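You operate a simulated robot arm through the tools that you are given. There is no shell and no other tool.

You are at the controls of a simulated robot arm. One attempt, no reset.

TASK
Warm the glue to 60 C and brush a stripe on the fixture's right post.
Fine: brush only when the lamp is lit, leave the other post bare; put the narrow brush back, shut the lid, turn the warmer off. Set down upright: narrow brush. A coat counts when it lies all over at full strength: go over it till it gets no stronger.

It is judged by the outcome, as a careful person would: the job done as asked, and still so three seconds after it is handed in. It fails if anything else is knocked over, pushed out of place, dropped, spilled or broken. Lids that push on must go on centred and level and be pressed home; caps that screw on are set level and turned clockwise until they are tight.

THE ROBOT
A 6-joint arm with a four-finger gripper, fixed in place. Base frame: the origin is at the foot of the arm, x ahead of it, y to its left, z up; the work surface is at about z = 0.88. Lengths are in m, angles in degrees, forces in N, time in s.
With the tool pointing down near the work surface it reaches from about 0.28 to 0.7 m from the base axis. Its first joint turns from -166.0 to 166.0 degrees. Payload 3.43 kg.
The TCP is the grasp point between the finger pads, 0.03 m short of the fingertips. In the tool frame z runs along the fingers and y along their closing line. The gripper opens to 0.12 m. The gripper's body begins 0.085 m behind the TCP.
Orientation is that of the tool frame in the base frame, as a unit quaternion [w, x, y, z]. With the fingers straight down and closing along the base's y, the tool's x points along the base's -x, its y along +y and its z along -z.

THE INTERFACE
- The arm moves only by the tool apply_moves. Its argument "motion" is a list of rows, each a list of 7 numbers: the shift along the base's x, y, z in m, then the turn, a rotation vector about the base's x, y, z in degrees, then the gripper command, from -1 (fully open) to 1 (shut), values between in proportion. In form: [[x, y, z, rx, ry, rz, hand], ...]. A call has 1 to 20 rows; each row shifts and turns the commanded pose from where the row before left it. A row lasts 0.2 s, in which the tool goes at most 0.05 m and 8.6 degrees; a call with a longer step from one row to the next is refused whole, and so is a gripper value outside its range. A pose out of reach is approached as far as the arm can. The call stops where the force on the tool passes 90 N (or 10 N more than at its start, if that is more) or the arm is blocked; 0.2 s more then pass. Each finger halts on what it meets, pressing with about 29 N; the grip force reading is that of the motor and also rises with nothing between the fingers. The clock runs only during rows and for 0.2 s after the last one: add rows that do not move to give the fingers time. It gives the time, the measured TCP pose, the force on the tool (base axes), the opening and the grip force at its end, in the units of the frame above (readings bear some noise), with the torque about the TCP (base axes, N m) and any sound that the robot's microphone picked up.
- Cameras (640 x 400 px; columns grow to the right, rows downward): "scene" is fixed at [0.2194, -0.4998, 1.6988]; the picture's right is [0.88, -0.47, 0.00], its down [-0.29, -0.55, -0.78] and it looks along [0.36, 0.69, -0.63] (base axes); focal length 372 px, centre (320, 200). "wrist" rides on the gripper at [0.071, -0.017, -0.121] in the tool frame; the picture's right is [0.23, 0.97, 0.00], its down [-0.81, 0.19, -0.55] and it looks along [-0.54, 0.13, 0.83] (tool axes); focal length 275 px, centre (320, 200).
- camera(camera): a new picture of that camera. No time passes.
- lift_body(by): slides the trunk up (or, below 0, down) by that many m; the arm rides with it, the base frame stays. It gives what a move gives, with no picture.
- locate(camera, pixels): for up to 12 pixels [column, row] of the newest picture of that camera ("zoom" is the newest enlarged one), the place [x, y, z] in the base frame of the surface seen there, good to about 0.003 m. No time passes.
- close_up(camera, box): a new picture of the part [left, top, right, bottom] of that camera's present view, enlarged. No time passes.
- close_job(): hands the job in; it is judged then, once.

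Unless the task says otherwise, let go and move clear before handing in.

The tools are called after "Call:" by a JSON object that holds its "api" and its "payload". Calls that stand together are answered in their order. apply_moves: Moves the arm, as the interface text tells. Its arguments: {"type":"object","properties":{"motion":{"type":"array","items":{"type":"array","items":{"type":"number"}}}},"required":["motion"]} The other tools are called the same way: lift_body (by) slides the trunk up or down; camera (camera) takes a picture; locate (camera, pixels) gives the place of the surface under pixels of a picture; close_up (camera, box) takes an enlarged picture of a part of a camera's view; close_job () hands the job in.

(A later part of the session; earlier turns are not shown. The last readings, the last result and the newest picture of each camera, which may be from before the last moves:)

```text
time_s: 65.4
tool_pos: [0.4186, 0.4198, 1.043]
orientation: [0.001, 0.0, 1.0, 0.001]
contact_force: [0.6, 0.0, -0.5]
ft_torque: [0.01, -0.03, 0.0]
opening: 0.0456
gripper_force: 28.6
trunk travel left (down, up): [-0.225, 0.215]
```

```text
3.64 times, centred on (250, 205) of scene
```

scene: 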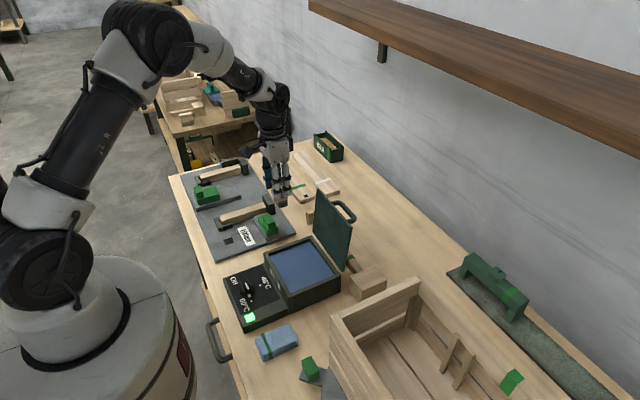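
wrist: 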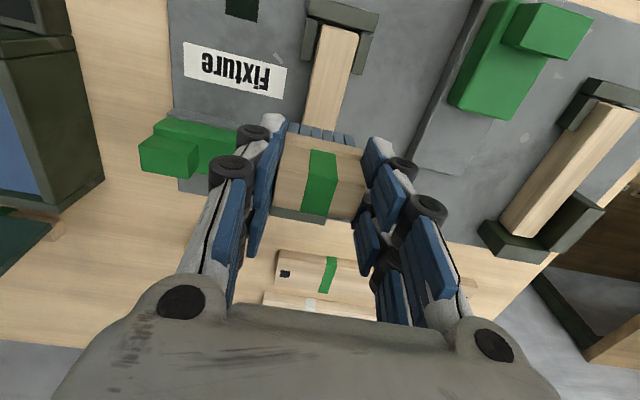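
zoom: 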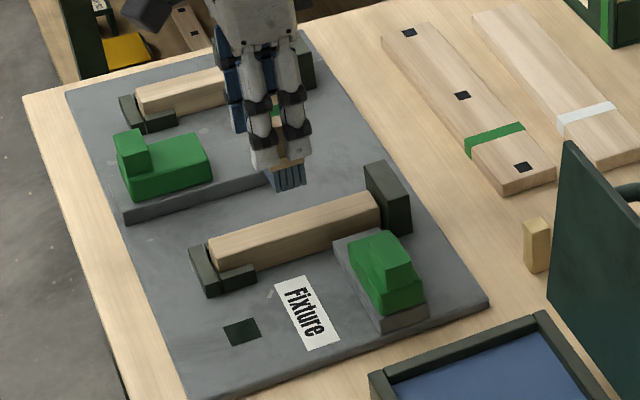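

I'll verify the post's centreline with the wrist view before touching down.

Call:
{"api": "locate", "payload": {"camera": "wrist", "pixels": [[322, 32], [354, 38], [308, 100], [338, 110], [330, 70], [312, 35], [345, 12], [365, 45], [295, 125], [350, 135]]}}

Call:
{"api": "close_up", "payload": {"camera": "wrist", "box": [250, 0, 410, 160]}}

```text
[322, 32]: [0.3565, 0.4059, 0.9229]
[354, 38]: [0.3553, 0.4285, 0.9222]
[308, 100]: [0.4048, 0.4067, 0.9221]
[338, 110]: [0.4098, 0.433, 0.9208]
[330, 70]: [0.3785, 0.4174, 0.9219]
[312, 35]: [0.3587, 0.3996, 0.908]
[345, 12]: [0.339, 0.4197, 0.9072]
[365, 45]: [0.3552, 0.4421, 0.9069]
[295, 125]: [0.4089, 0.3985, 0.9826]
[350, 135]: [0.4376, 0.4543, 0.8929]
```

```text
2.50 times, centred on (330, 80) of wrist
```

zoom: 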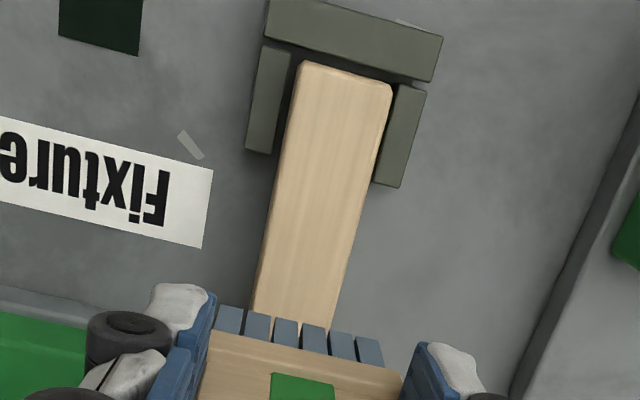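

The post's centreline is y≈0.418, top z≈0.9215, with side stops well lower (0.907). I'll move to the near end and lower gently until light contact.

Call:
{"api": "apply_moves", "payload": {"motion": [[-0.03, -0.001, 0, 0, 0, 0, 1], [-0.034, 0, 0, 0, 0, 0, 1], [0, 0, -0.03, 0, 0, 0, 1], [0, 0, -0.02, 0, 0, 0, 1], [0, 0, 0, 0, 0, 0, 1]]}}

Call:
{"api": "apply_moves", "payload": {"motion": [[0, 0, -0.002, 0, 0, 0, 1], [0, 0, 0, 0, 0, 0, 1]]}}

```text
time_s: 66.6
tool_pos: [0.3552, 0.4186, 0.9906]
orientation: [0.0, 0.0, 1.0, 0.0]
contact_force: [-0.3, 0.1, -0.8]
ft_torque: [-0.01, 0.01, 0.0]
opening: 0.0451
gripper_force: 28.6
trunk travel left (down, up): [-0.225, 0.215]
```

```text
time_s: 67.2
tool_pos: [0.3543, 0.4197, 0.9891]
orientation: [-0.001, 0.0, 1.0, 0.001]
contact_force: [0.2, -0.1, -1.5]
ft_torque: [0.02, 0.0, 0.01]
opening: 0.0454
gripper_force: 28.9
trunk travel left (down, up): [-0.225, 0.215]
```

Call:
{"api": "apply_moves", "payload": {"motion": [[0, 0, -0.0015, 0, 0, 0, 1], [0, 0, 0, 0, 0, 0, 1]]}}

Call:
{"api": "close_up", "payload": {"camera": "scene", "box": [200, 180, 280, 250]}}

```text
time_s: 67.8
tool_pos: [0.3554, 0.4197, 0.9883]
orientation: [0.0, 0.0, 1.0, 0.002]
contact_force: [0.5, 0.1, -0.9]
ft_torque: [0.0, 0.02, 0.01]
opening: 0.0454
gripper_force: 28.7
trunk travel left (down, up): [-0.225, 0.215]
```

```text
5.71 times, centred on (240, 215) of scene
```

zoom: 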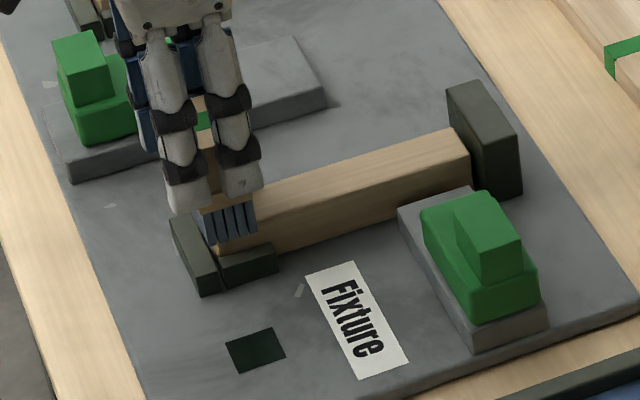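

No contact yet; bristles are just above the post. I'll lower a little more.

Call:
{"api": "apply_moves", "payload": {"motion": [[0, 0, -0.0015, 0, 0, 0, 1], [0, 0, 0, 0, 0, 0, 1]]}}

Call:
{"api": "apply_moves", "payload": {"motion": [[0, 0, -0.001, 0, 0, 0, 1], [0, 0, 0, 0, 0, 0, 1]]}}

```text
time_s: 68.4
tool_pos: [0.3551, 0.42, 0.9869]
orientation: [-0.001, 0.0, 1.0, 0.002]
contact_force: [0.5, 0.4, 5.5]
ft_torque: [-0.02, -0.07, -0.01]
opening: 0.0454
gripper_force: 28.9
trunk travel left (down, up): [-0.225, 0.215]
```

```text
time_s: 69.0
tool_pos: [0.3554, 0.4198, 0.9884]
orientation: [0.001, 0.001, 1.0, 0.002]
contact_force: [0.4, -0.6, 15.0]
ft_torque: [-0.02, -0.18, -0.02]
opening: 0.0455
gripper_force: 29.1
trunk travel left (down, up): [-0.225, 0.215]
```

Contact is firm at 15 N. I'll ease to a lighter touch and stroke along +x to the far end, stopping short of the back stop.

Call:
{"api": "apply_moves", "payload": {"motion": [[0, -0.0005, 0.0006, 0, 0, 0, 1], [0.01, 0, 0, 0, 0, 0, 1], [0.01, 0, 0, 0, 0, 0, 1], [0.01, 0, 0, 0, 0, 0, 1], [0.01, 0, 0, 0, 0, 0, 1], [0.01, 0, 0, 0, 0, 0, 1], [0.01, 0, 0, 0, 0, 0, 1]]}}

Call:
{"api": "close_up", "payload": {"camera": "scene", "box": [200, 180, 280, 250]}}

Call:
{"api": "close_up", "payload": {"camera": "wrist", "box": [250, 0, 410, 160]}}

```text
time_s: 70.6
tool_pos: [0.4145, 0.4176, 0.9873]
orientation: [0.0, 0.0, 1.0, 0.0]
contact_force: [-2.5, 0.5, 8.9]
ft_torque: [-0.01, 0.03, 0.03]
opening: 0.0449
gripper_force: 29.7
trunk travel left (down, up): [-0.225, 0.215]
```

```text
5.71 times, centred on (240, 215) of scene
```

zoom: 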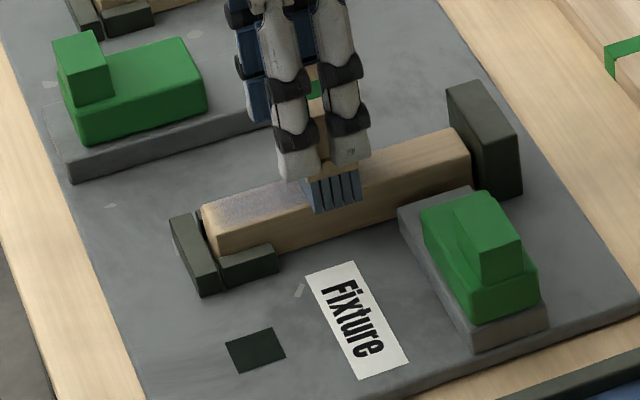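

```text
2.50 times, centred on (330, 80) of wrist
```

zoom: 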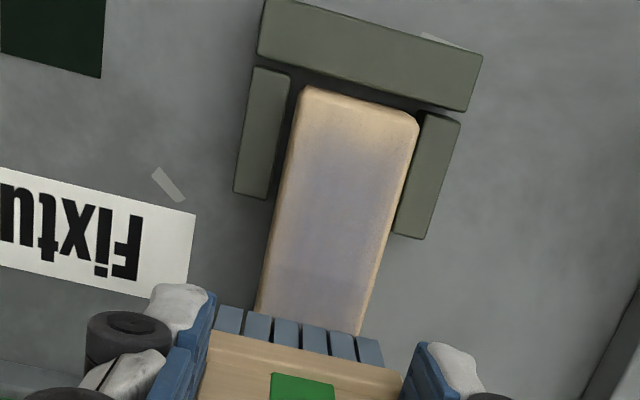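

A faint bluish coat appears behind the brush. I'll finish the stroke to the far end and come back.

Call:
{"api": "apply_moves", "payload": {"motion": [[0.01, 0, 0, 0, 0, 0, 1], [0.01, 0, 0, 0, 0, 0, 1], [0.01, 0, 0, 0, 0, 0, 1], [0.01, 0, 0, 0, 0, 0, 1], [0.01, 0, 0, 0, 0, 0, 1], [0.01, 0, 0, 0, 0, 0, 1], [0.006, 0, 0, 0, 0, 0, 1]]}}

Call:
{"api": "close_up", "payload": {"camera": "scene", "box": [200, 180, 280, 250]}}

Call:
{"api": "close_up", "payload": {"camera": "wrist", "box": [250, 0, 410, 160]}}

```text
time_s: 72.2
tool_pos: [0.4802, 0.4188, 0.9871]
orientation: [0.0, 0.0, 1.0, 0.001]
contact_force: [-2.5, -0.7, 9.3]
ft_torque: [0.03, 0.05, 0.02]
opening: 0.0453
gripper_force: 28.2
trunk travel left (down, up): [-0.225, 0.215]
```

```text
5.71 times, centred on (240, 215) of scene
```

zoom: 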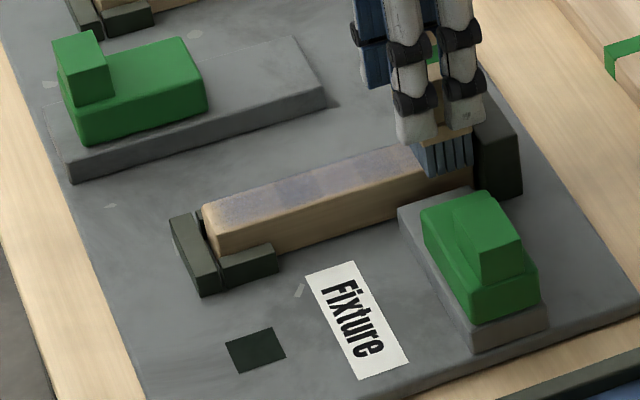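

```text
2.50 times, centred on (330, 80) of wrist
```

zoom: 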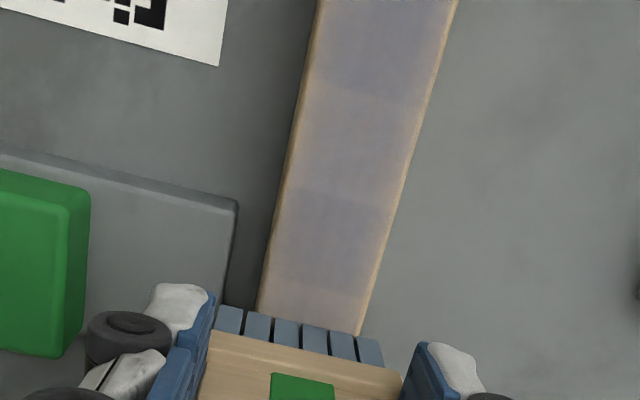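

The coat is faint and patchy – stronger where the brush lingered – so several passes are needed. I'll nudge to the far end and stroke back toward the near end.

Call:
{"api": "apply_moves", "payload": {"motion": [[0.002, 0, 0, 0, 0, 0, 1], [0, 0, 0, 0, 0, 0, 1], [-0.01, 0, 0, 0, 0, 0, 1], [-0.01, 0, 0, 0, 0, 0, 1], [-0.01, 0, 0, 0, 0, 0, 1], [-0.01, 0, 0, 0, 0, 0, 1], [-0.01, 0, 0, 0, 0, 0, 1], [-0.01, 0, 0, 0, 0, 0, 1], [-0.01, 0, 0, 0, 0, 0, 1], [-0.01, 0, 0, 0, 0, 0, 1], [-0.01, 0, 0, 0, 0, 0, 1], [-0.01, 0, 0, 0, 0, 0, 1], [-0.01, 0, 0, 0, 0, 0, 1], [-0.01, 0, 0, 0, 0, 0, 1], [-0.01, 0, 0, 0, 0, 0, 1], [0, 0, 0, 0, 0, 0, 1]]}}

Call:
{"api": "close_up", "payload": {"camera": "scene", "box": [200, 180, 280, 250]}}

```text
time_s: 75.6
tool_pos: [0.3536, 0.4183, 0.9871]
orientation: [0.0, 0.0, 1.0, 0.002]
contact_force: [1.7, -1.5, 9.0]
ft_torque: [-0.05, -0.27, 0.01]
opening: 0.0451
gripper_force: 29.4
trunk travel left (down, up): [-0.225, 0.215]
```

```text
5.71 times, centred on (240, 215) of scene
```

zoom: 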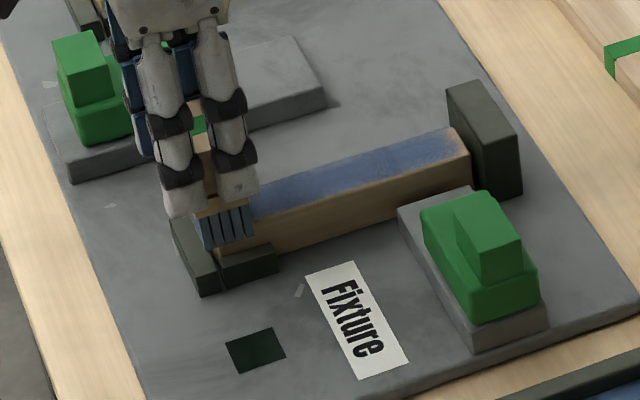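

The coat is much stronger after two passes. I'll check the lamp and the coat up close before another pass.

Call:
{"api": "close_up", "payload": {"camera": "scene", "box": [225, 265, 305, 335]}}

Call:
{"api": "apply_moves", "payload": {"motion": [[0, 0, 0, 0, 0, 0, 1], [0.01, 0, 0, 0, 0, 0, 1], [0.01, 0, 0, 0, 0, 0, 1], [0.01, 0, 0, 0, 0, 0, 1], [0.01, 0, 0, 0, 0, 0, 1], [0.01, 0, 0, 0, 0, 0, 1], [0.01, 0, 0, 0, 0, 0, 1], [0.01, 0, 0, 0, 0, 0, 1], [0.01, 0, 0, 0, 0, 0, 1], [0.01, 0, 0, 0, 0, 0, 1], [0.01, 0, 0, 0, 0, 0, 1], [0.01, 0, 0, 0, 0, 0, 1], [0.01, 0, 0, 0, 0, 0, 1], [0.01, 0, 0, 0, 0, 0, 1], [0, 0, 0, 0, 0, 0, 1], [0, 0, 0, 0, 0, 0, 1]]}}

Call:
{"api": "close_up", "payload": {"camera": "scene", "box": [200, 180, 280, 250]}}

Call:
{"api": "close_up", "payload": {"camera": "wrist", "box": [250, 0, 410, 160]}}

```text
5.71 times, centred on (265, 300) of scene
```

zoom: 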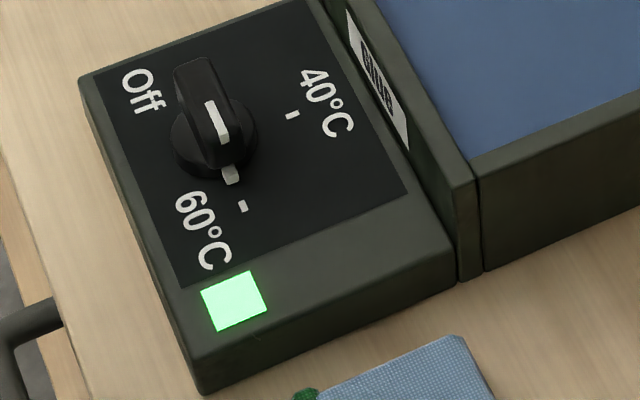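

```text
time_s: 79.0
tool_pos: [0.4833, 0.4189, 0.9878]
orientation: [0.0, 0.001, 1.0, 0.0]
contact_force: [-0.4, -0.3, 2.6]
ft_torque: [-0.05, -0.02, 0.03]
opening: 0.0457
gripper_force: 28.6
trunk travel left (down, up): [-0.225, 0.215]
```

```text
5.71 times, centred on (240, 215) of scene
```

zoom: 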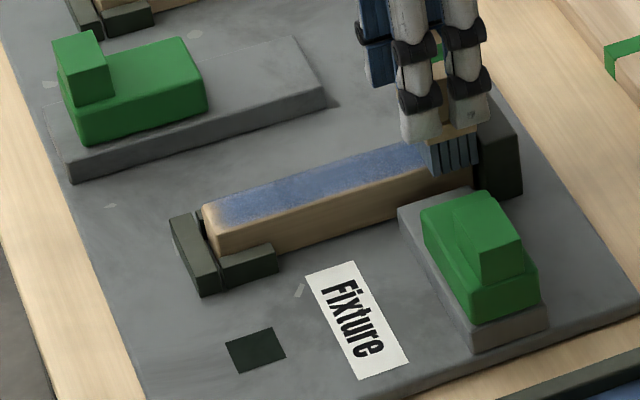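

```text
2.50 times, centred on (330, 80) of wrist
```

zoom: 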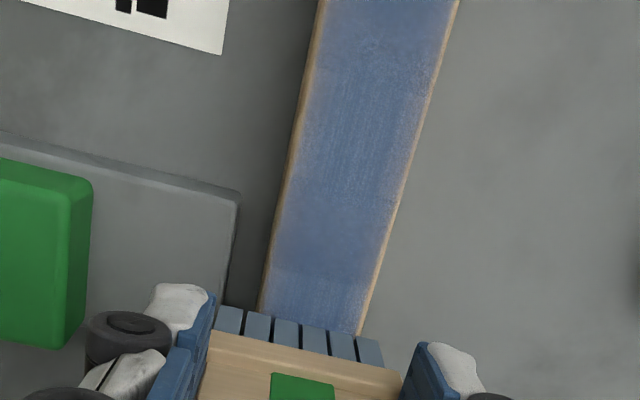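

The coat strengthens with each pass; the near end (first ~8 mm) is still thin and contact has lightened to 2.6 N. I'll press 0.7 mm more and stroke back, going a bit past the near end.

Call:
{"api": "apply_moves", "payload": {"motion": [[0.001, 0, -0.0007, 0, 0, 0, 1], [0, 0, 0, 0, 0, 0, 1], [-0.01, 0, 0, 0, 0, 0, 1], [-0.01, 0, 0, 0, 0, 0, 1], [-0.01, 0, 0, 0, 0, 0, 1], [-0.01, 0, 0, 0, 0, 0, 1], [-0.01, 0, 0, 0, 0, 0, 1], [-0.01, 0, 0, 0, 0, 0, 1], [-0.01, 0, 0, 0, 0, 0, 1], [-0.01, 0, 0, 0, 0, 0, 1], [-0.01, 0, 0, 0, 0, 0, 1], [-0.01, 0, 0, 0, 0, 0, 1], [-0.01, 0, 0, 0, 0, 0, 1], [-0.01, 0, 0, 0, 0, 0, 1], [-0.01, 0, 0, 0, 0, 0, 1], [-0.01, 0, 0, 0, 0, 0, 1], [0, 0, 0, 0, 0, 0, 1]]}}

Call:
{"api": "close_up", "payload": {"camera": "scene", "box": [200, 180, 280, 250]}}

```text
time_s: 82.6
tool_pos: [0.3434, 0.4188, 0.9862]
orientation: [-0.001, 0.0, 1.0, 0.002]
contact_force: [7.1, 1.4, 23.7]
ft_torque: [0.01, -0.8, 0.02]
opening: 0.0454
gripper_force: 29.6
trunk travel left (down, up): [-0.225, 0.215]
```

```text
5.71 times, centred on (240, 215) of scene
```

zoom: 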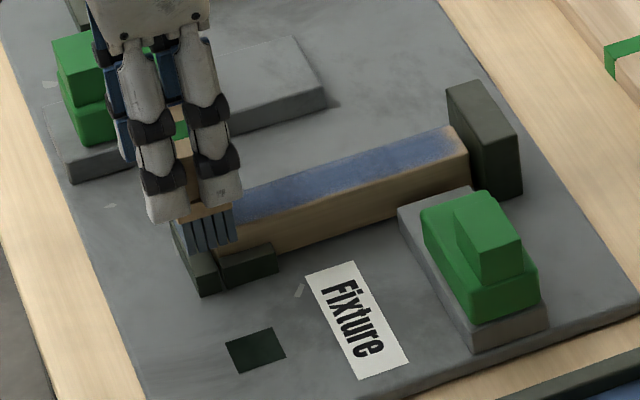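

Contact rose to 24 N at the end, so I'll ease up 1 mm. Let me look closely at the far end of the post, now uncovered.

Call:
{"api": "apply_moves", "payload": {"motion": [[0, 0, 0.001, 0, 0, 0, 1], [0.004, 0, 0, 0, 0, 0, 1]]}}

Call:
{"api": "close_up", "payload": {"camera": "scene", "box": [225, 190, 275, 230]}}

Call:
{"api": "camera", "payload": {"camera": "wrist"}}

```text
time_s: 83.2
tool_pos: [0.3449, 0.4182, 0.9873]
orientation: [-0.002, -0.001, 1.0, 0.0]
contact_force: [-6.8, 3.0, 18.4]
ft_torque: [0.26, 0.21, 0.05]
opening: 0.0452
gripper_force: 29.6
trunk travel left (down, up): [-0.225, 0.215]
```

```text
10.00 times, centred on (250, 210) of scene
```

zoom: 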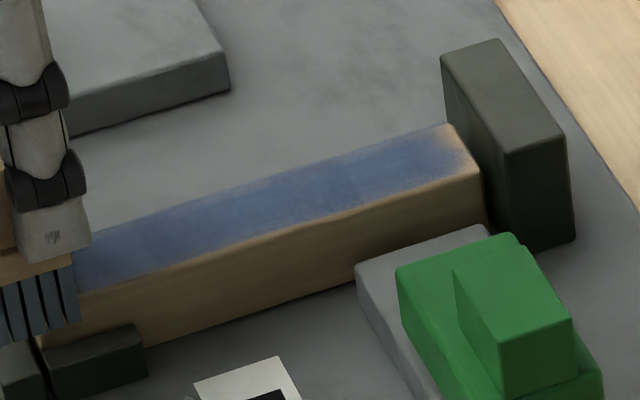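

```text
taken
```

wrist: 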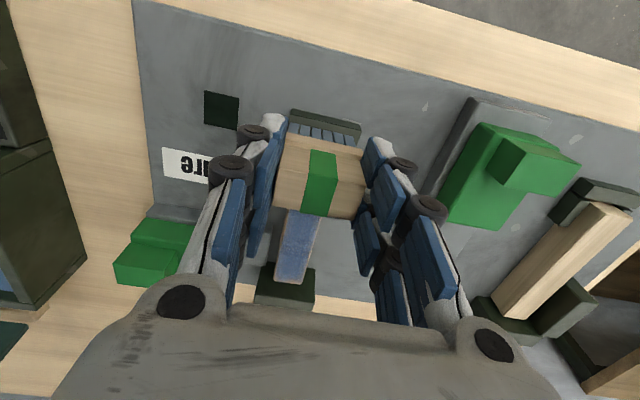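

There is some sideways catch at the near end. I'll lift 2 mm to free it and re-check forces and the brush's seating.

Call:
{"api": "apply_moves", "payload": {"motion": [[0, 0, 0.003, 0, 0, 0, 1], [0.003, 0, 0, 0, 0, 0, 1], [0, 0, 0, 0, 0, 0, 1]]}}

Call:
{"api": "close_up", "payload": {"camera": "wrist", "box": [240, 90, 400, 290]}}

Call:
{"api": "close_up", "payload": {"camera": "scene", "box": [200, 190, 250, 240]}}

```text
time_s: 84.0
tool_pos: [0.3513, 0.4179, 0.99]
orientation: [0.0, 0.0, 1.0, 0.0]
contact_force: [-0.3, -0.2, -1.1]
ft_torque: [0.0, -0.02, -0.01]
opening: 0.0457
gripper_force: 28.5
trunk travel left (down, up): [-0.225, 0.215]
```

```text
2.00 times, centred on (320, 190) of wrist
```

zoom: 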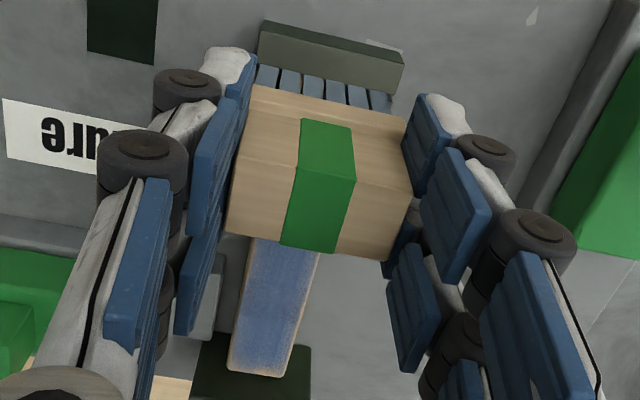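

```text
8.00 times, centred on (225, 215) of scene
```

zoom: 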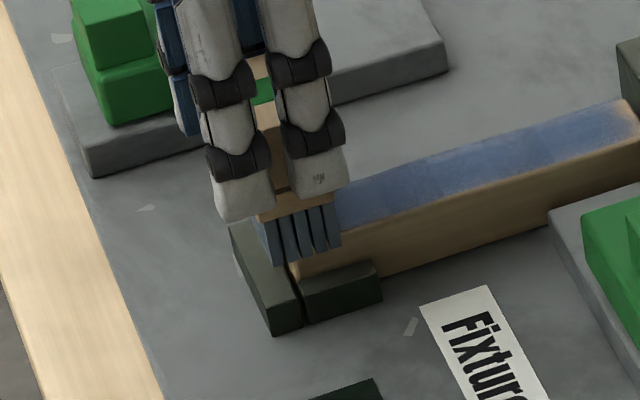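

Freed (force ≈ 0) and the brush is straight. I'll lower back to light contact and stroke forward again.

Call:
{"api": "apply_moves", "payload": {"motion": [[0, 0, -0.003, 0, 0, 0, 1], [0, 0, -0.0005, 0, 0, 0, 1], [0.01, 0, 0, 0, 0, 0, 1], [0.01, 0, 0, 0, 0, 0, 1]]}}

```text
time_s: 85.0
tool_pos: [0.3701, 0.4172, 0.9868]
orientation: [0.0, 0.0, 1.0, 0.001]
contact_force: [-1.6, 0.4, 2.5]
ft_torque: [-0.01, 0.04, 0.01]
opening: 0.0453
gripper_force: 28.6
trunk travel left (down, up): [-0.225, 0.215]
```

Light contact of about 3–4 N. I'll press a touch more and continue to the far end, lingering there.

Call:
{"api": "apply_moves", "payload": {"motion": [[0.01, 0.0005, -0.0006, 0, 0, 0, 1], [0.01, 0, 0, 0, 0, 0, 1], [0.01, 0, 0, 0, 0, 0, 1], [0.01, 0, 0, 0, 0, 0, 1], [0.01, 0, 0, 0, 0, 0, 1], [0.01, 0, 0, 0, 0, 0, 1], [0.01, 0, 0, 0, 0, 0, 1], [0.01, 0, 0, 0, 0, 0, 1], [0.01, 0, 0, 0, 0, 0, 1], [0.01, 0, 0, 0, 0, 0, 1], [0.01, 0, 0, 0, 0, 0, 1], [0.003, 0, 0, 0, 0, 0, 1], [0.002, 0, 0, 0, 0, 0, 1], [0.001, 0, 0, 0, 0, 0, 1], [0, 0, 0, 0, 0, 0, 1]]}}

Call:
{"api": "close_up", "payload": {"camera": "scene", "box": [200, 180, 280, 250]}}

Call:
{"api": "close_up", "payload": {"camera": "scene", "box": [245, 180, 285, 220]}}

```text
time_s: 88.2
tool_pos: [0.4864, 0.4193, 0.987]
orientation: [0.001, -0.001, 1.0, 0.001]
contact_force: [-4.8, 0.0, 12.9]
ft_torque: [0.04, 0.24, 0.03]
opening: 0.0453
gripper_force: 29.4
trunk travel left (down, up): [-0.225, 0.215]
```

```text
5.71 times, centred on (240, 215) of scene
```

zoom: 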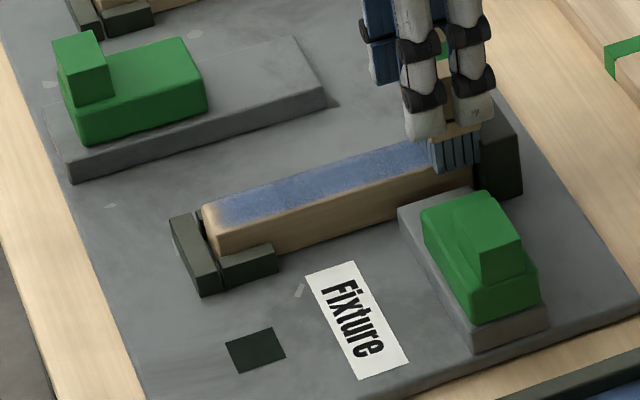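

```text
10.00 times, centred on (265, 200) of scene
```

zoom: 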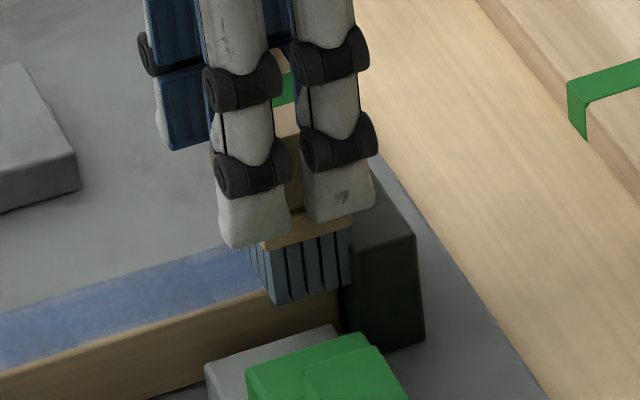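

The near end and edges still look stippled. I'll do a slower pass back toward the near end with light contact, then compare.

Call:
{"api": "apply_moves", "payload": {"motion": [[-0.003, 0, 0.0002, 0, 0, 0, 1], [-0.007, 0, 0, 0, 0, 0, 1], [-0.007, 0, 0, 0, 0, 0, 1], [-0.007, 0, 0, 0, 0, 0, 1], [-0.007, 0, 0, 0, 0, 0, 1], [-0.007, 0, 0, 0, 0, 0, 1], [-0.007, 0, 0, 0, 0, 0, 1], [-0.007, 0, 0, 0, 0, 0, 1], [-0.007, 0, 0, 0, 0, 0, 1], [-0.007, 0, 0, 0, 0, 0, 1], [-0.007, 0, 0, 0, 0, 0, 1], [-0.007, 0, 0, 0, 0, 0, 1], [-0.007, 0, 0, 0, 0, 0, 1], [-0.007, 0, 0, 0, 0, 0, 1], [-0.007, 0, 0, 0, 0, 0, 1], [-0.007, 0, 0, 0, 0, 0, 1], [-0.007, 0, 0, 0, 0, 0, 1], [-0.007, 0, 0, 0, 0, 0, 1], [-0.007, 0, 0, 0, 0, 0, 1], [-0.005, 0, 0, 0, 0, 0, 1]]}}

Call:
{"api": "close_up", "payload": {"camera": "scene", "box": [225, 190, 275, 230]}}

Call:
{"api": "close_up", "payload": {"camera": "wrist", "box": [240, 160, 380, 300]}}

```text
time_s: 92.4
tool_pos: [0.3529, 0.4181, 0.9858]
orientation: [0.0, 0.0, 1.0, 0.001]
contact_force: [7.5, -0.7, 23.5]
ft_torque: [-0.05, -0.67, 0.0]
opening: 0.0453
gripper_force: 29.0
trunk travel left (down, up): [-0.225, 0.215]
```

```text
10.00 times, centred on (250, 210) of scene
```

zoom: 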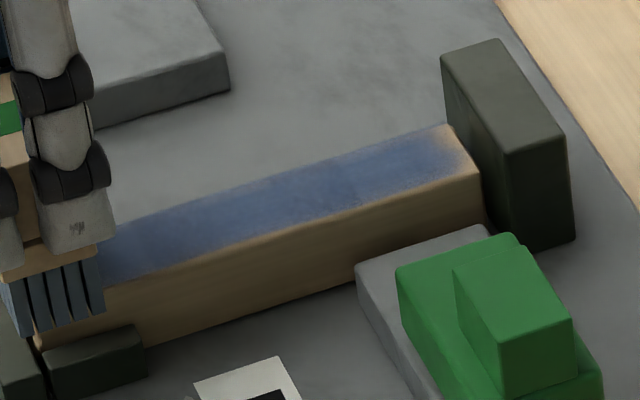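

```text
2.86 times, centred on (310, 230) of wrist
```

zoom: 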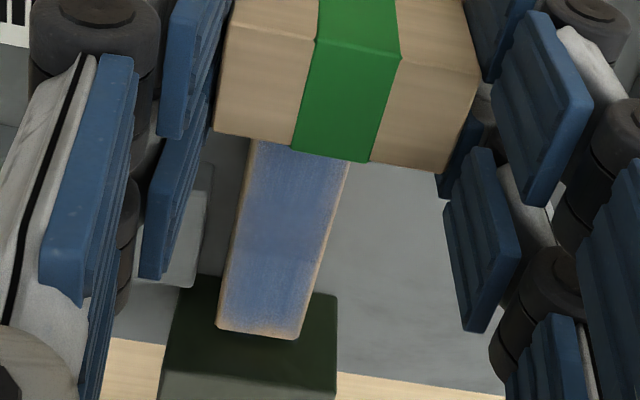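

The coat barely changed since the last look, which could mean full strength or a nearly empty brush. I'll re-dip to be sure and then go over it again. Lifting and travelling back to the tank.

Call:
{"api": "apply_moves", "payload": {"motion": [[0, 0, 0.01, 0, 0, 0, 1], [0, 0, 0.03, 0, 0, 0, 1], [0, 0, 0.04, 0, 0, 0, 1], [0.016, -0.039, 0, 0, 0, 0, 1], [0.016, -0.039, 0, 0, 0, 0, 1], [0.016, -0.039, 0, 0, 0, 0, 1], [0.016, -0.039, 0, 0, 0, 0, 1], [0.016, -0.039, 0, 0, 0, 0, 1], [0.016, -0.039, 0, 0, 0, 0, 1], [0.016, -0.039, 0, 0, 0, 0, 1], [0.014, -0.04, 0, 0, 0, 0, 1], [0, 0, -0.03, 0, 0, 0, 1], [0, 0, -0.02, 0, 0, 0, 1], [0, 0, 0, 0, 0, 0, 1]]}}

Call:
{"api": "close_up", "payload": {"camera": "scene", "box": [200, 180, 280, 250]}}

Call:
{"api": "close_up", "payload": {"camera": "scene", "box": [220, 200, 360, 340]}}

```text
time_s: 95.4
tool_pos: [0.4791, 0.1066, 1.0163]
orientation: [-0.001, 0.0, 1.0, 0.0]
contact_force: [-0.1, 0.1, -1.0]
ft_torque: [0.0, 0.03, -0.03]
opening: 0.0455
gripper_force: 28.8
trunk travel left (down, up): [-0.225, 0.215]
```

```text
5.71 times, centred on (240, 215) of scene
```

zoom: 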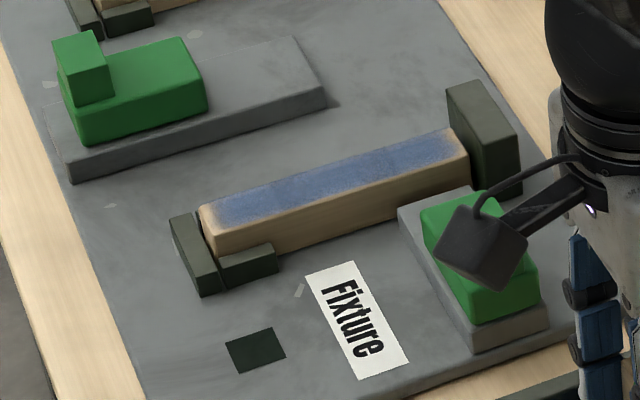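

```text
2.86 times, centred on (290, 270) of scene
```

zoom: 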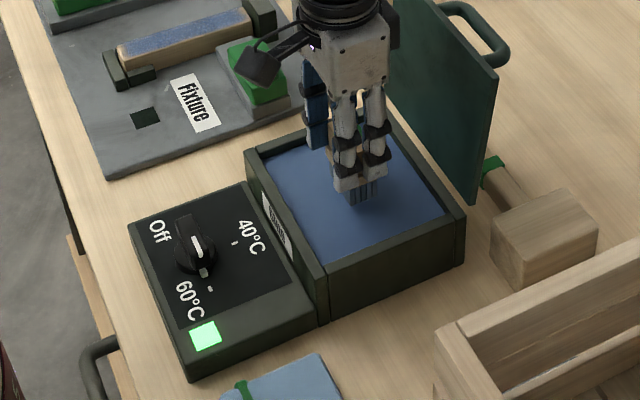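

The lamp is still lit and the coat is visible over the post; the bristles look greyer now, so re-dipping makes sense. Lowering gently into contact with the glue.

Call:
{"api": "apply_moves", "payload": {"motion": [[0, 0, -0.006, 0, 0, 0, 1], [0, 0, -0.003, 0, 0, 0, 1], [0, 0, 0, 0, 0, 0, 1]]}}

Call:
{"api": "apply_moves", "payload": {"motion": [[0, 0, -0.0015, 0, 0, 0, 1], [0, 0, 0, 0, 0, 0, 1], [0, 0, 0, 0, 0, 0, 1]]}}

Call:
{"api": "close_up", "payload": {"camera": "scene", "box": [270, 230, 330, 290]}}

```text
time_s: 96.2
tool_pos: [0.4795, 0.107, 1.0079]
orientation: [-0.001, 0.001, 1.0, 0.001]
contact_force: [0.1, 0.9, 0.3]
ft_torque: [0.01, -0.05, 0.0]
opening: 0.0454
gripper_force: 28.8
trunk travel left (down, up): [-0.225, 0.215]
```

```text
time_s: 97.0
tool_pos: [0.4792, 0.1053, 1.0054]
orientation: [-0.001, -0.001, 1.0, 0.001]
contact_force: [0.2, -0.4, 0.0]
ft_torque: [0.01, -0.03, -0.01]
opening: 0.0456
gripper_force: 29.3
trunk travel left (down, up): [-0.225, 0.215]
```

```text
6.67 times, centred on (300, 260) of scene
```

zoom: 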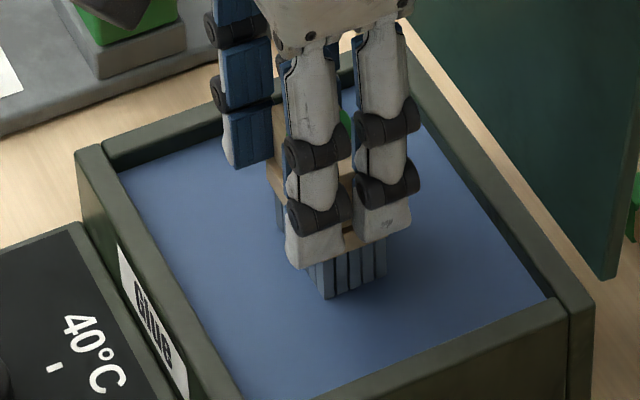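

Barely touching; I'll lower 1.5 mm more and hold briefly.

Call:
{"api": "apply_moves", "payload": {"motion": [[0, 0, -0.0012, 0, 0, 0, 1], [0, 0, 0, 0, 0, 0, 1], [0, 0, 0, 0, 0, 0, 1]]}}

Call:
{"api": "close_up", "payload": {"camera": "scene", "box": [270, 230, 330, 290]}}

```text
time_s: 97.8
tool_pos: [0.4788, 0.1059, 1.0051]
orientation: [-0.001, 0.0, 1.0, 0.001]
contact_force: [-0.1, -2.2, 10.5]
ft_torque: [-0.26, 0.05, 0.02]
opening: 0.0455
gripper_force: 29.0
trunk travel left (down, up): [-0.225, 0.215]
```

```text
6.67 times, centred on (300, 260) of scene
```

zoom: 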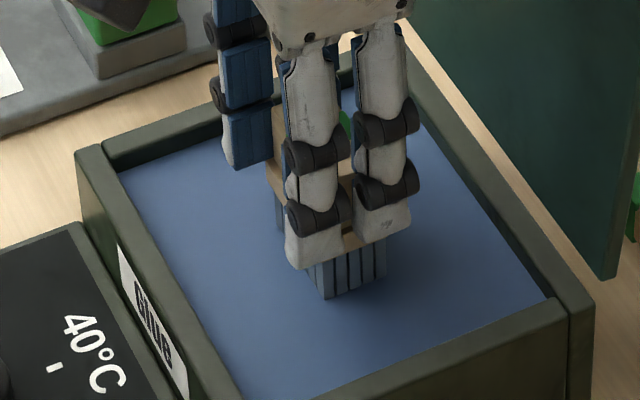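

Re-dipped with about 11 N contact. I'll lift and go back over the post's near end.

Call:
{"api": "apply_moves", "payload": {"motion": [[0, 0, 0.015, 0, 0, 0, 1], [0, 0, 0.025, 0, 0, 0, 1], [0, 0, 0.03, 0, 0, 0, 1], [0, 0, 0, 0, 0, 0, 1], [-0.015, 0.039, 0, 0, 0, 0, 1], [-0.015, 0.039, 0, 0, 0, 0, 1], [-0.015, 0.039, 0, 0, 0, 0, 1], [-0.015, 0.039, 0, 0, 0, 0, 1], [-0.015, 0.039, 0, 0, 0, 0, 1], [-0.015, 0.039, 0, 0, 0, 0, 1], [-0.015, 0.039, 0, 0, 0, 0, 1], [-0.02, 0.0395, 0, 0, 0, 0, 1], [0, 0, -0.04, 0, 0, 0, 1], [0, 0, -0.035, 0, 0, 0, 1], [0, 0, -0.006, 0, 0, 0, 1], [0, 0, 0, 0, 0, 0, 1]]}}

Call:
{"api": "close_up", "payload": {"camera": "scene", "box": [200, 180, 280, 250]}}

```text
time_s: 101.2
tool_pos: [0.3533, 0.4184, 0.9915]
orientation: [0.0, 0.0, 1.0, 0.0]
contact_force: [0.4, 0.8, -0.4]
ft_torque: [-0.02, -0.01, -0.01]
opening: 0.0455
gripper_force: 29.6
trunk travel left (down, up): [-0.225, 0.215]
```

```text
5.71 times, centred on (240, 215) of scene
```

zoom: 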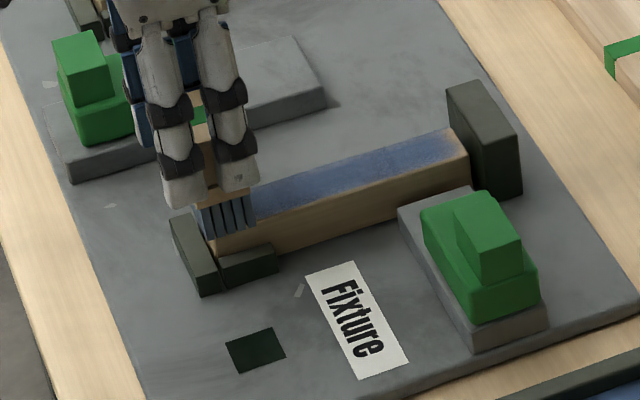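

Call:
{"api": "apply_moves", "payload": {"motion": [[0, 0, -0.003, 0, 0, 0, 1], [0, 0, 0, 0, 0, 0, 1]]}}

Call:
{"api": "apply_moves", "payload": {"motion": [[0, 0, -0.0012, 0, 0, 0, 1], [0, 0, 0, 0, 0, 0, 1]]}}

```text
time_s: 101.8
tool_pos: [0.3545, 0.418, 0.9896]
orientation: [-0.001, 0.0, 1.0, 0.001]
contact_force: [0.3, -0.2, -1.2]
ft_torque: [-0.03, 0.0, 0.01]
opening: 0.0453
gripper_force: 28.5
trunk travel left (down, up): [-0.225, 0.215]
```

```text
time_s: 102.4
tool_pos: [0.3533, 0.4183, 0.9891]
orientation: [0.0, 0.0, 1.0, 0.001]
contact_force: [1.4, -0.2, -0.6]
ft_torque: [-0.03, 0.01, 0.02]
opening: 0.0455
gripper_force: 29.3
trunk travel left (down, up): [-0.225, 0.215]
```

Call:
{"api": "apply_moves", "payload": {"motion": [[0, 0, -0.0015, 0, 0, 0, 1], [0, 0, 0, 0, 0, 0, 1]]}}

Call:
{"api": "apply_moves", "payload": {"motion": [[0, 0, -0.0008, 0, 0, 0, 1], [0, 0, 0, 0, 0, 0, 1]]}}

```text
time_s: 103.0
tool_pos: [0.3539, 0.4186, 0.9877]
orientation: [-0.002, -0.001, 1.0, 0.0]
contact_force: [0.2, -0.4, -2.0]
ft_torque: [0.0, -0.03, 0.01]
opening: 0.0457
gripper_force: 29.0
trunk travel left (down, up): [-0.225, 0.215]
```

```text
time_s: 103.6
tool_pos: [0.3539, 0.4186, 0.9865]
orientation: [0.001, 0.001, 1.0, 0.001]
contact_force: [-0.1, 0.3, 4.5]
ft_torque: [-0.02, 0.02, 0.01]
opening: 0.0453
gripper_force: 28.9
trunk travel left (down, up): [-0.225, 0.215]
```

Light contact (≈6 N). I'll press slightly more and make a slow forward pass.

Call:
{"api": "apply_moves", "payload": {"motion": [[-0.002, 0, -0.0004, 0, 0, 0, 1], [0, 0, 0, 0, 0, 0, 1], [0.008, 0, 0, 0, 0, 0, 1], [0.008, 0, 0, 0, 0, 0, 1], [0.008, 0, 0, 0, 0, 0, 1], [0.008, 0, 0, 0, 0, 0, 1], [0.008, 0, 0, 0, 0, 0, 1], [0.008, 0, 0, 0, 0, 0, 1], [0.008, 0, 0, 0, 0, 0, 1], [0.008, 0, 0, 0, 0, 0, 1], [0.008, 0, 0, 0, 0, 0, 1], [0.008, 0, 0, 0, 0, 0, 1], [0.008, 0, 0, 0, 0, 0, 1], [0.008, 0, 0, 0, 0, 0, 1], [0.008, 0, 0, 0, 0, 0, 1], [0.008, 0, 0, 0, 0, 0, 1], [0.008, 0, 0, 0, 0, 0, 1], [0.008, 0, 0, 0, 0, 0, 1], [0.004, 0, 0, 0, 0, 0, 1], [0, 0, 0, 0, 0, 0, 1]]}}

Call:
{"api": "close_up", "payload": {"camera": "scene", "box": [200, 180, 280, 250]}}

Call:
{"api": "close_up", "payload": {"camera": "wrist", "box": [250, 0, 410, 160]}}

```text
time_s: 107.8
tool_pos: [0.4834, 0.4184, 0.9876]
orientation: [0.0, 0.0, 1.0, 0.001]
contact_force: [-1.7, -0.3, 4.8]
ft_torque: [-0.04, 0.09, 0.02]
opening: 0.0455
gripper_force: 29.3
trunk travel left (down, up): [-0.225, 0.215]
```

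```text
5.71 times, centred on (240, 215) of scene
```

zoom: 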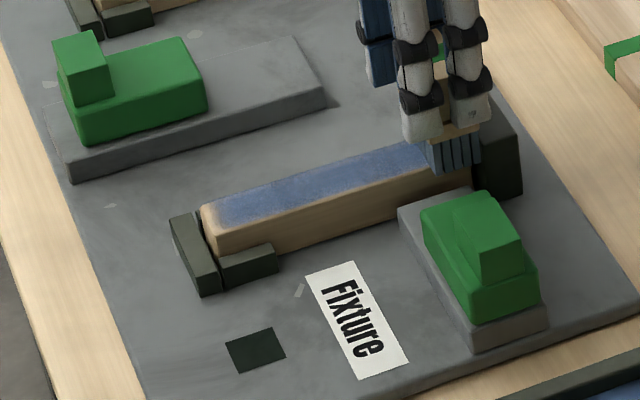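

```text
2.50 times, centred on (330, 80) of wrist
```

zoom: 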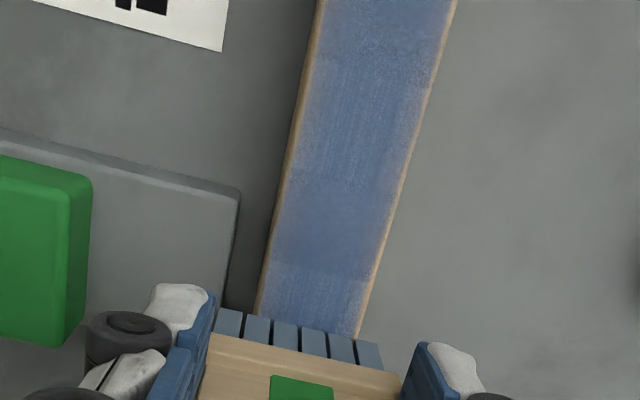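

There are still lighter segments (e.g. just ahead of the bristles and further up), so it isn't uniform yet. I'll make a slow return pass.

Call:
{"api": "apply_moves", "payload": {"motion": [[0.002, 0, -0.0002, 0, 0, 0, 1], [0, 0, 0, 0, 0, 0, 1], [-0.005, 0, 0, 0, 0, 0, 1], [-0.005, 0, 0, 0, 0, 0, 1], [-0.005, 0, 0, 0, 0, 0, 1], [-0.005, 0, 0, 0, 0, 0, 1], [-0.005, 0, 0, 0, 0, 0, 1], [-0.005, 0, 0, 0, 0, 0, 1], [-0.005, 0, 0, 0, 0, 0, 1], [-0.005, 0, 0, 0, 0, 0, 1], [-0.005, 0, 0, 0, 0, 0, 1], [-0.005, 0, 0, 0, 0, 0, 1], [-0.005, 0, 0, 0, 0, 0, 1], [-0.005, 0, 0, 0, 0, 0, 1], [-0.005, 0, 0, 0, 0, 0, 1], [-0.005, 0, 0, 0, 0, 0, 1], [-0.005, 0, 0, 0, 0, 0, 1], [-0.005, 0, 0, 0, 0, 0, 1], [-0.005, 0, 0, 0, 0, 0, 1], [-0.005, 0, 0, 0, 0, 0, 1]]}}

Call:
{"api": "apply_moves", "payload": {"motion": [[-0.005, 0, 0, 0, 0, 0, 1], [-0.005, 0, 0, 0, 0, 0, 1], [-0.005, 0, 0, 0, 0, 0, 1], [-0.005, 0, 0, 0, 0, 0, 1], [-0.005, 0, 0, 0, 0, 0, 1], [-0.005, 0, 0, 0, 0, 0, 1], [-0.005, 0, 0, 0, 0, 0, 1], [-0.004, 0, 0, 0, 0, 0, 1], [-0.003, 0, 0, 0, 0, 0, 1]]}}

Call:
{"api": "close_up", "payload": {"camera": "scene", "box": [225, 190, 275, 230]}}

Call:
{"api": "close_up", "payload": {"camera": "wrist", "box": [240, 160, 380, 300]}}

```text
time_s: 112.0
tool_pos: [0.396, 0.4178, 0.9866]
orientation: [0.001, -0.001, 1.0, 0.002]
contact_force: [5.3, -0.7, 14.9]
ft_torque: [-0.04, -0.35, -0.01]
opening: 0.0454
gripper_force: 28.9
trunk travel left (down, up): [-0.225, 0.215]
```

```text
time_s: 114.0
tool_pos: [0.3546, 0.4174, 0.9855]
orientation: [0.0, 0.0, 1.0, 0.002]
contact_force: [5.8, 0.0, 17.9]
ft_torque: [-0.05, -0.54, -0.04]
opening: 0.0454
gripper_force: 28.8
trunk travel left (down, up): [-0.225, 0.215]
```

```text
10.00 times, centred on (250, 210) of scene
```

zoom: 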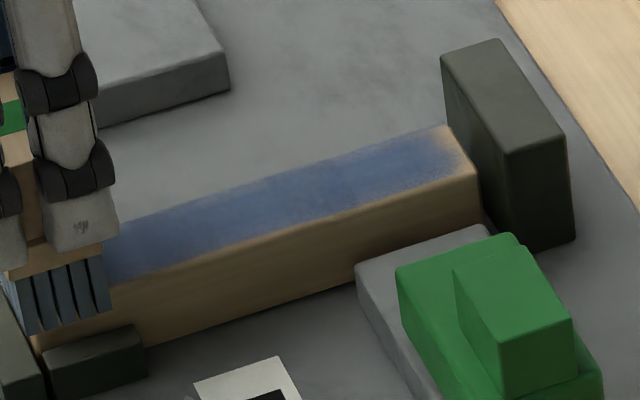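

```text
2.86 times, centred on (310, 230) of wrist
```

zoom: 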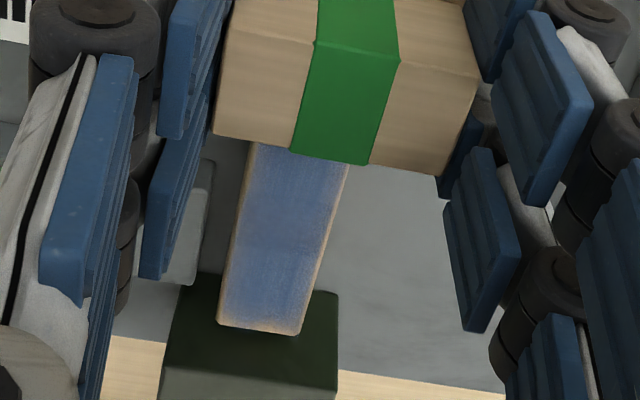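

More uniform now. I'll lift the brush clear to see the full stripe from the same viewpoint as before.

Call:
{"api": "apply_moves", "payload": {"motion": [[0, 0, 0.01, 0, 0, 0, 1], [0, 0, 0.03, 0, 0, 0, 1], [0, 0, 0.04, 0, 0, 0, 1], [-0.02, 0.03, 0.03, 0, 0, 0, 1], [-0.02, 0.03, 0.02, 0, 0, 0, 1]]}}

Call:
{"api": "close_up", "payload": {"camera": "scene", "box": [200, 180, 280, 250]}}

Call:
{"api": "camera", "payload": {"camera": "scene"}}

Call:
{"api": "camera", "payload": {"camera": "wrist"}}

```text
time_s: 115.2
tool_pos: [0.312, 0.4784, 1.1151]
orientation: [0.0, 0.0, 1.0, 0.0]
contact_force: [-0.5, -0.2, -0.7]
ft_torque: [0.0, -0.05, 0.01]
opening: 0.0455
gripper_force: 29.3
trunk travel left (down, up): [-0.225, 0.215]
```

```text
5.71 times, centred on (240, 215) of scene
```

zoom: 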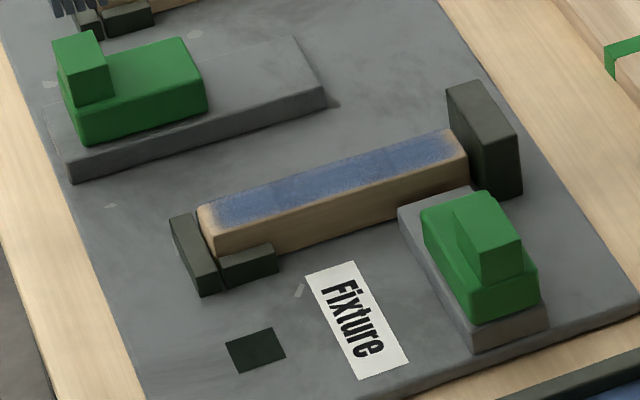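

```text
taken
```

scene: 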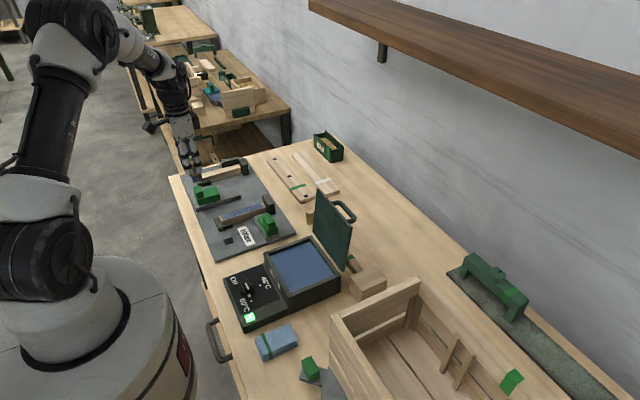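

```text
taken
```

wrist: 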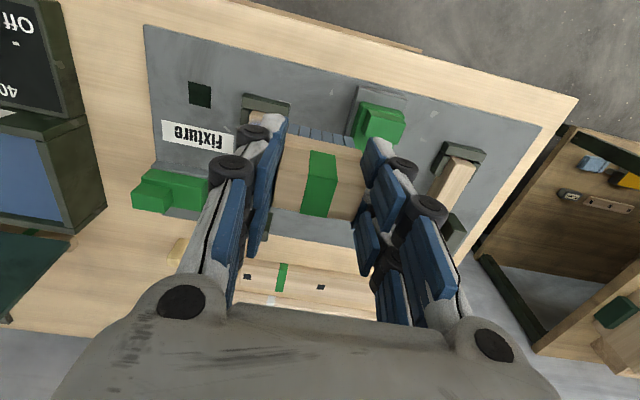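

The stripe is now darker and more even than before the re-dip, so it was still gaining strength. I'll take a high zoom as a baseline and go again.

Call:
{"api": "close_up", "payload": {"camera": "scene", "box": [222, 198, 264, 226]}}

Call:
{"api": "apply_moves", "payload": {"motion": [[0.02, -0.03, -0.02, 0, 0, 0, 1], [0.02, -0.029, -0.03, 0, 0, 0, 1], [0, 0, -0.04, 0, 0, 0, 1], [0, 0, -0.03, 0, 0, 0, 1], [0, 0, -0.007, 0, 0, 0, 1], [0, 0, 0, 0, 0, 0, 1]]}}

```text
14.29 times, centred on (243, 212) of scene
```

zoom: 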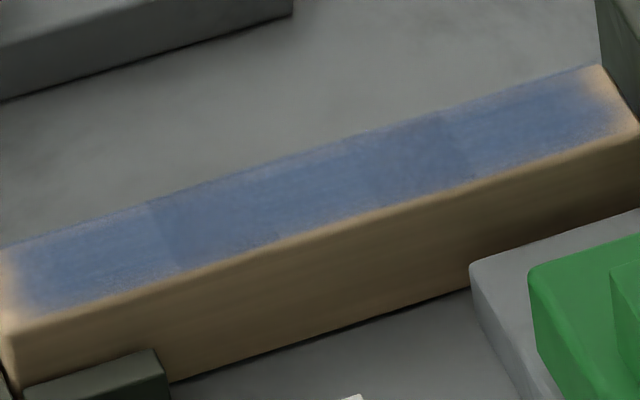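

```text
time_s: 116.6
tool_pos: [0.3537, 0.4202, 0.9887]
orientation: [-0.001, 0.001, 1.0, 0.001]
contact_force: [-0.9, 0.7, -1.3]
ft_torque: [0.0, 0.01, 0.03]
opening: 0.0454
gripper_force: 29.2
trunk travel left (down, up): [-0.225, 0.215]
```

The central cells look close to full while the end cells are slightly lighter. I'll touch down again and continue, dwelling at both ends.

Call:
{"api": "apply_moves", "payload": {"motion": [[0, -0.001, -0.002, 0, 0, 0, 1], [0, 0, -0.0008, 0, 0, 0, 1], [0, 0, 0, 0, 0, 0, 1]]}}

```text
time_s: 117.4
tool_pos: [0.3537, 0.4188, 0.987]
orientation: [0.0, 0.001, 1.0, 0.001]
contact_force: [-0.3, 0.7, 6.6]
ft_torque: [-0.02, 0.04, 0.0]
opening: 0.0457
gripper_force: 29.2
trunk travel left (down, up): [-0.225, 0.215]
```

Call:
{"api": "apply_moves", "payload": {"motion": [[-0.004, 0, -0.0003, 0, 0, 0, 1], [0.004, 0, 0, 0, 0, 0, 1], [-0.004, 0, 0, 0, 0, 0, 1], [0.004, 0, 0, 0, 0, 0, 1], [0.007, 0, 0, 0, 0, 0, 1], [0.007, 0, 0, 0, 0, 0, 1], [0.007, 0, 0, 0, 0, 0, 1], [0.007, 0, 0, 0, 0, 0, 1], [0.007, 0, 0, 0, 0, 0, 1], [0.007, 0, 0, 0, 0, 0, 1], [0.007, 0, 0, 0, 0, 0, 1], [0.007, 0, 0, 0, 0, 0, 1], [0.007, 0, 0, 0, 0, 0, 1], [0.007, 0, 0, 0, 0, 0, 1], [0.007, 0, 0, 0, 0, 0, 1], [0.007, 0, 0, 0, 0, 0, 1], [0.007, 0, 0, 0, 0, 0, 1], [0.007, 0, 0, 0, 0, 0, 1], [0.007, 0, 0, 0, 0, 0, 1], [0.007, 0, 0, 0, 0, 0, 1]]}}

Call:
{"api": "apply_moves", "payload": {"motion": [[0.007, 0, 0, 0, 0, 0, 1], [0.007, 0, 0, 0, 0, 0, 1], [0.004, 0, 0, 0, 0, 0, 1], [0.002, 0, 0, 0, 0, 0, 1], [-0.004, 0, 0, 0, 0, 0, 1], [0.004, 0, 0, 0, 0, 0, 1], [-0.004, 0, 0, 0, 0, 0, 1], [0.004, 0, 0, 0, 0, 0, 1], [0, 0, 0, 0, 0, 0, 1]]}}

Call:
{"api": "close_up", "payload": {"camera": "scene", "box": [220, 190, 300, 340]}}

Call:
{"api": "close_up", "payload": {"camera": "wrist", "box": [250, 0, 410, 160]}}

```text
time_s: 121.6
tool_pos: [0.4656, 0.4162, 0.9872]
orientation: [0.0, 0.001, 1.0, 0.002]
contact_force: [-3.1, 0.8, 11.4]
ft_torque: [-0.02, 0.19, 0.01]
opening: 0.0455
gripper_force: 28.6
trunk travel left (down, up): [-0.225, 0.215]
```

```text
time_s: 123.6
tool_pos: [0.4829, 0.4183, 0.9872]
orientation: [-0.002, 0.0, 1.0, 0.001]
contact_force: [-5.3, -1.3, 12.2]
ft_torque: [-0.06, 0.19, 0.01]
opening: 0.0455
gripper_force: 28.8
trunk travel left (down, up): [-0.225, 0.215]
```

```text
2.67 times, centred on (260, 265) of scene
```

zoom: 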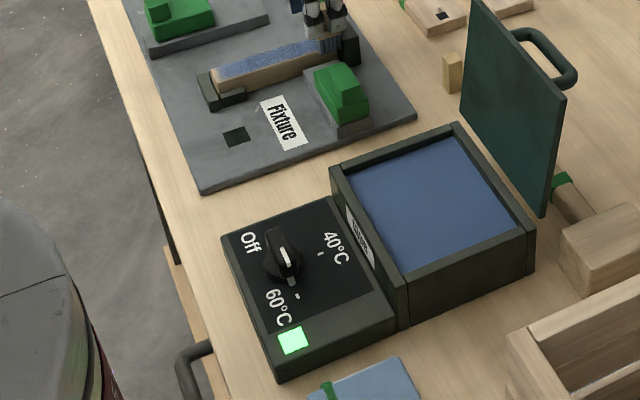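

```text
2.50 times, centred on (330, 80) of wrist
```

zoom: 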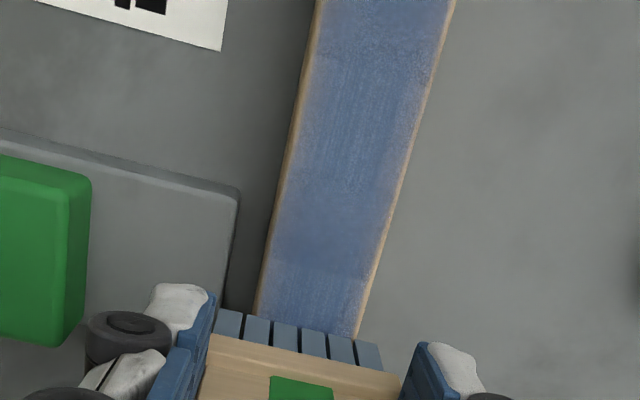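

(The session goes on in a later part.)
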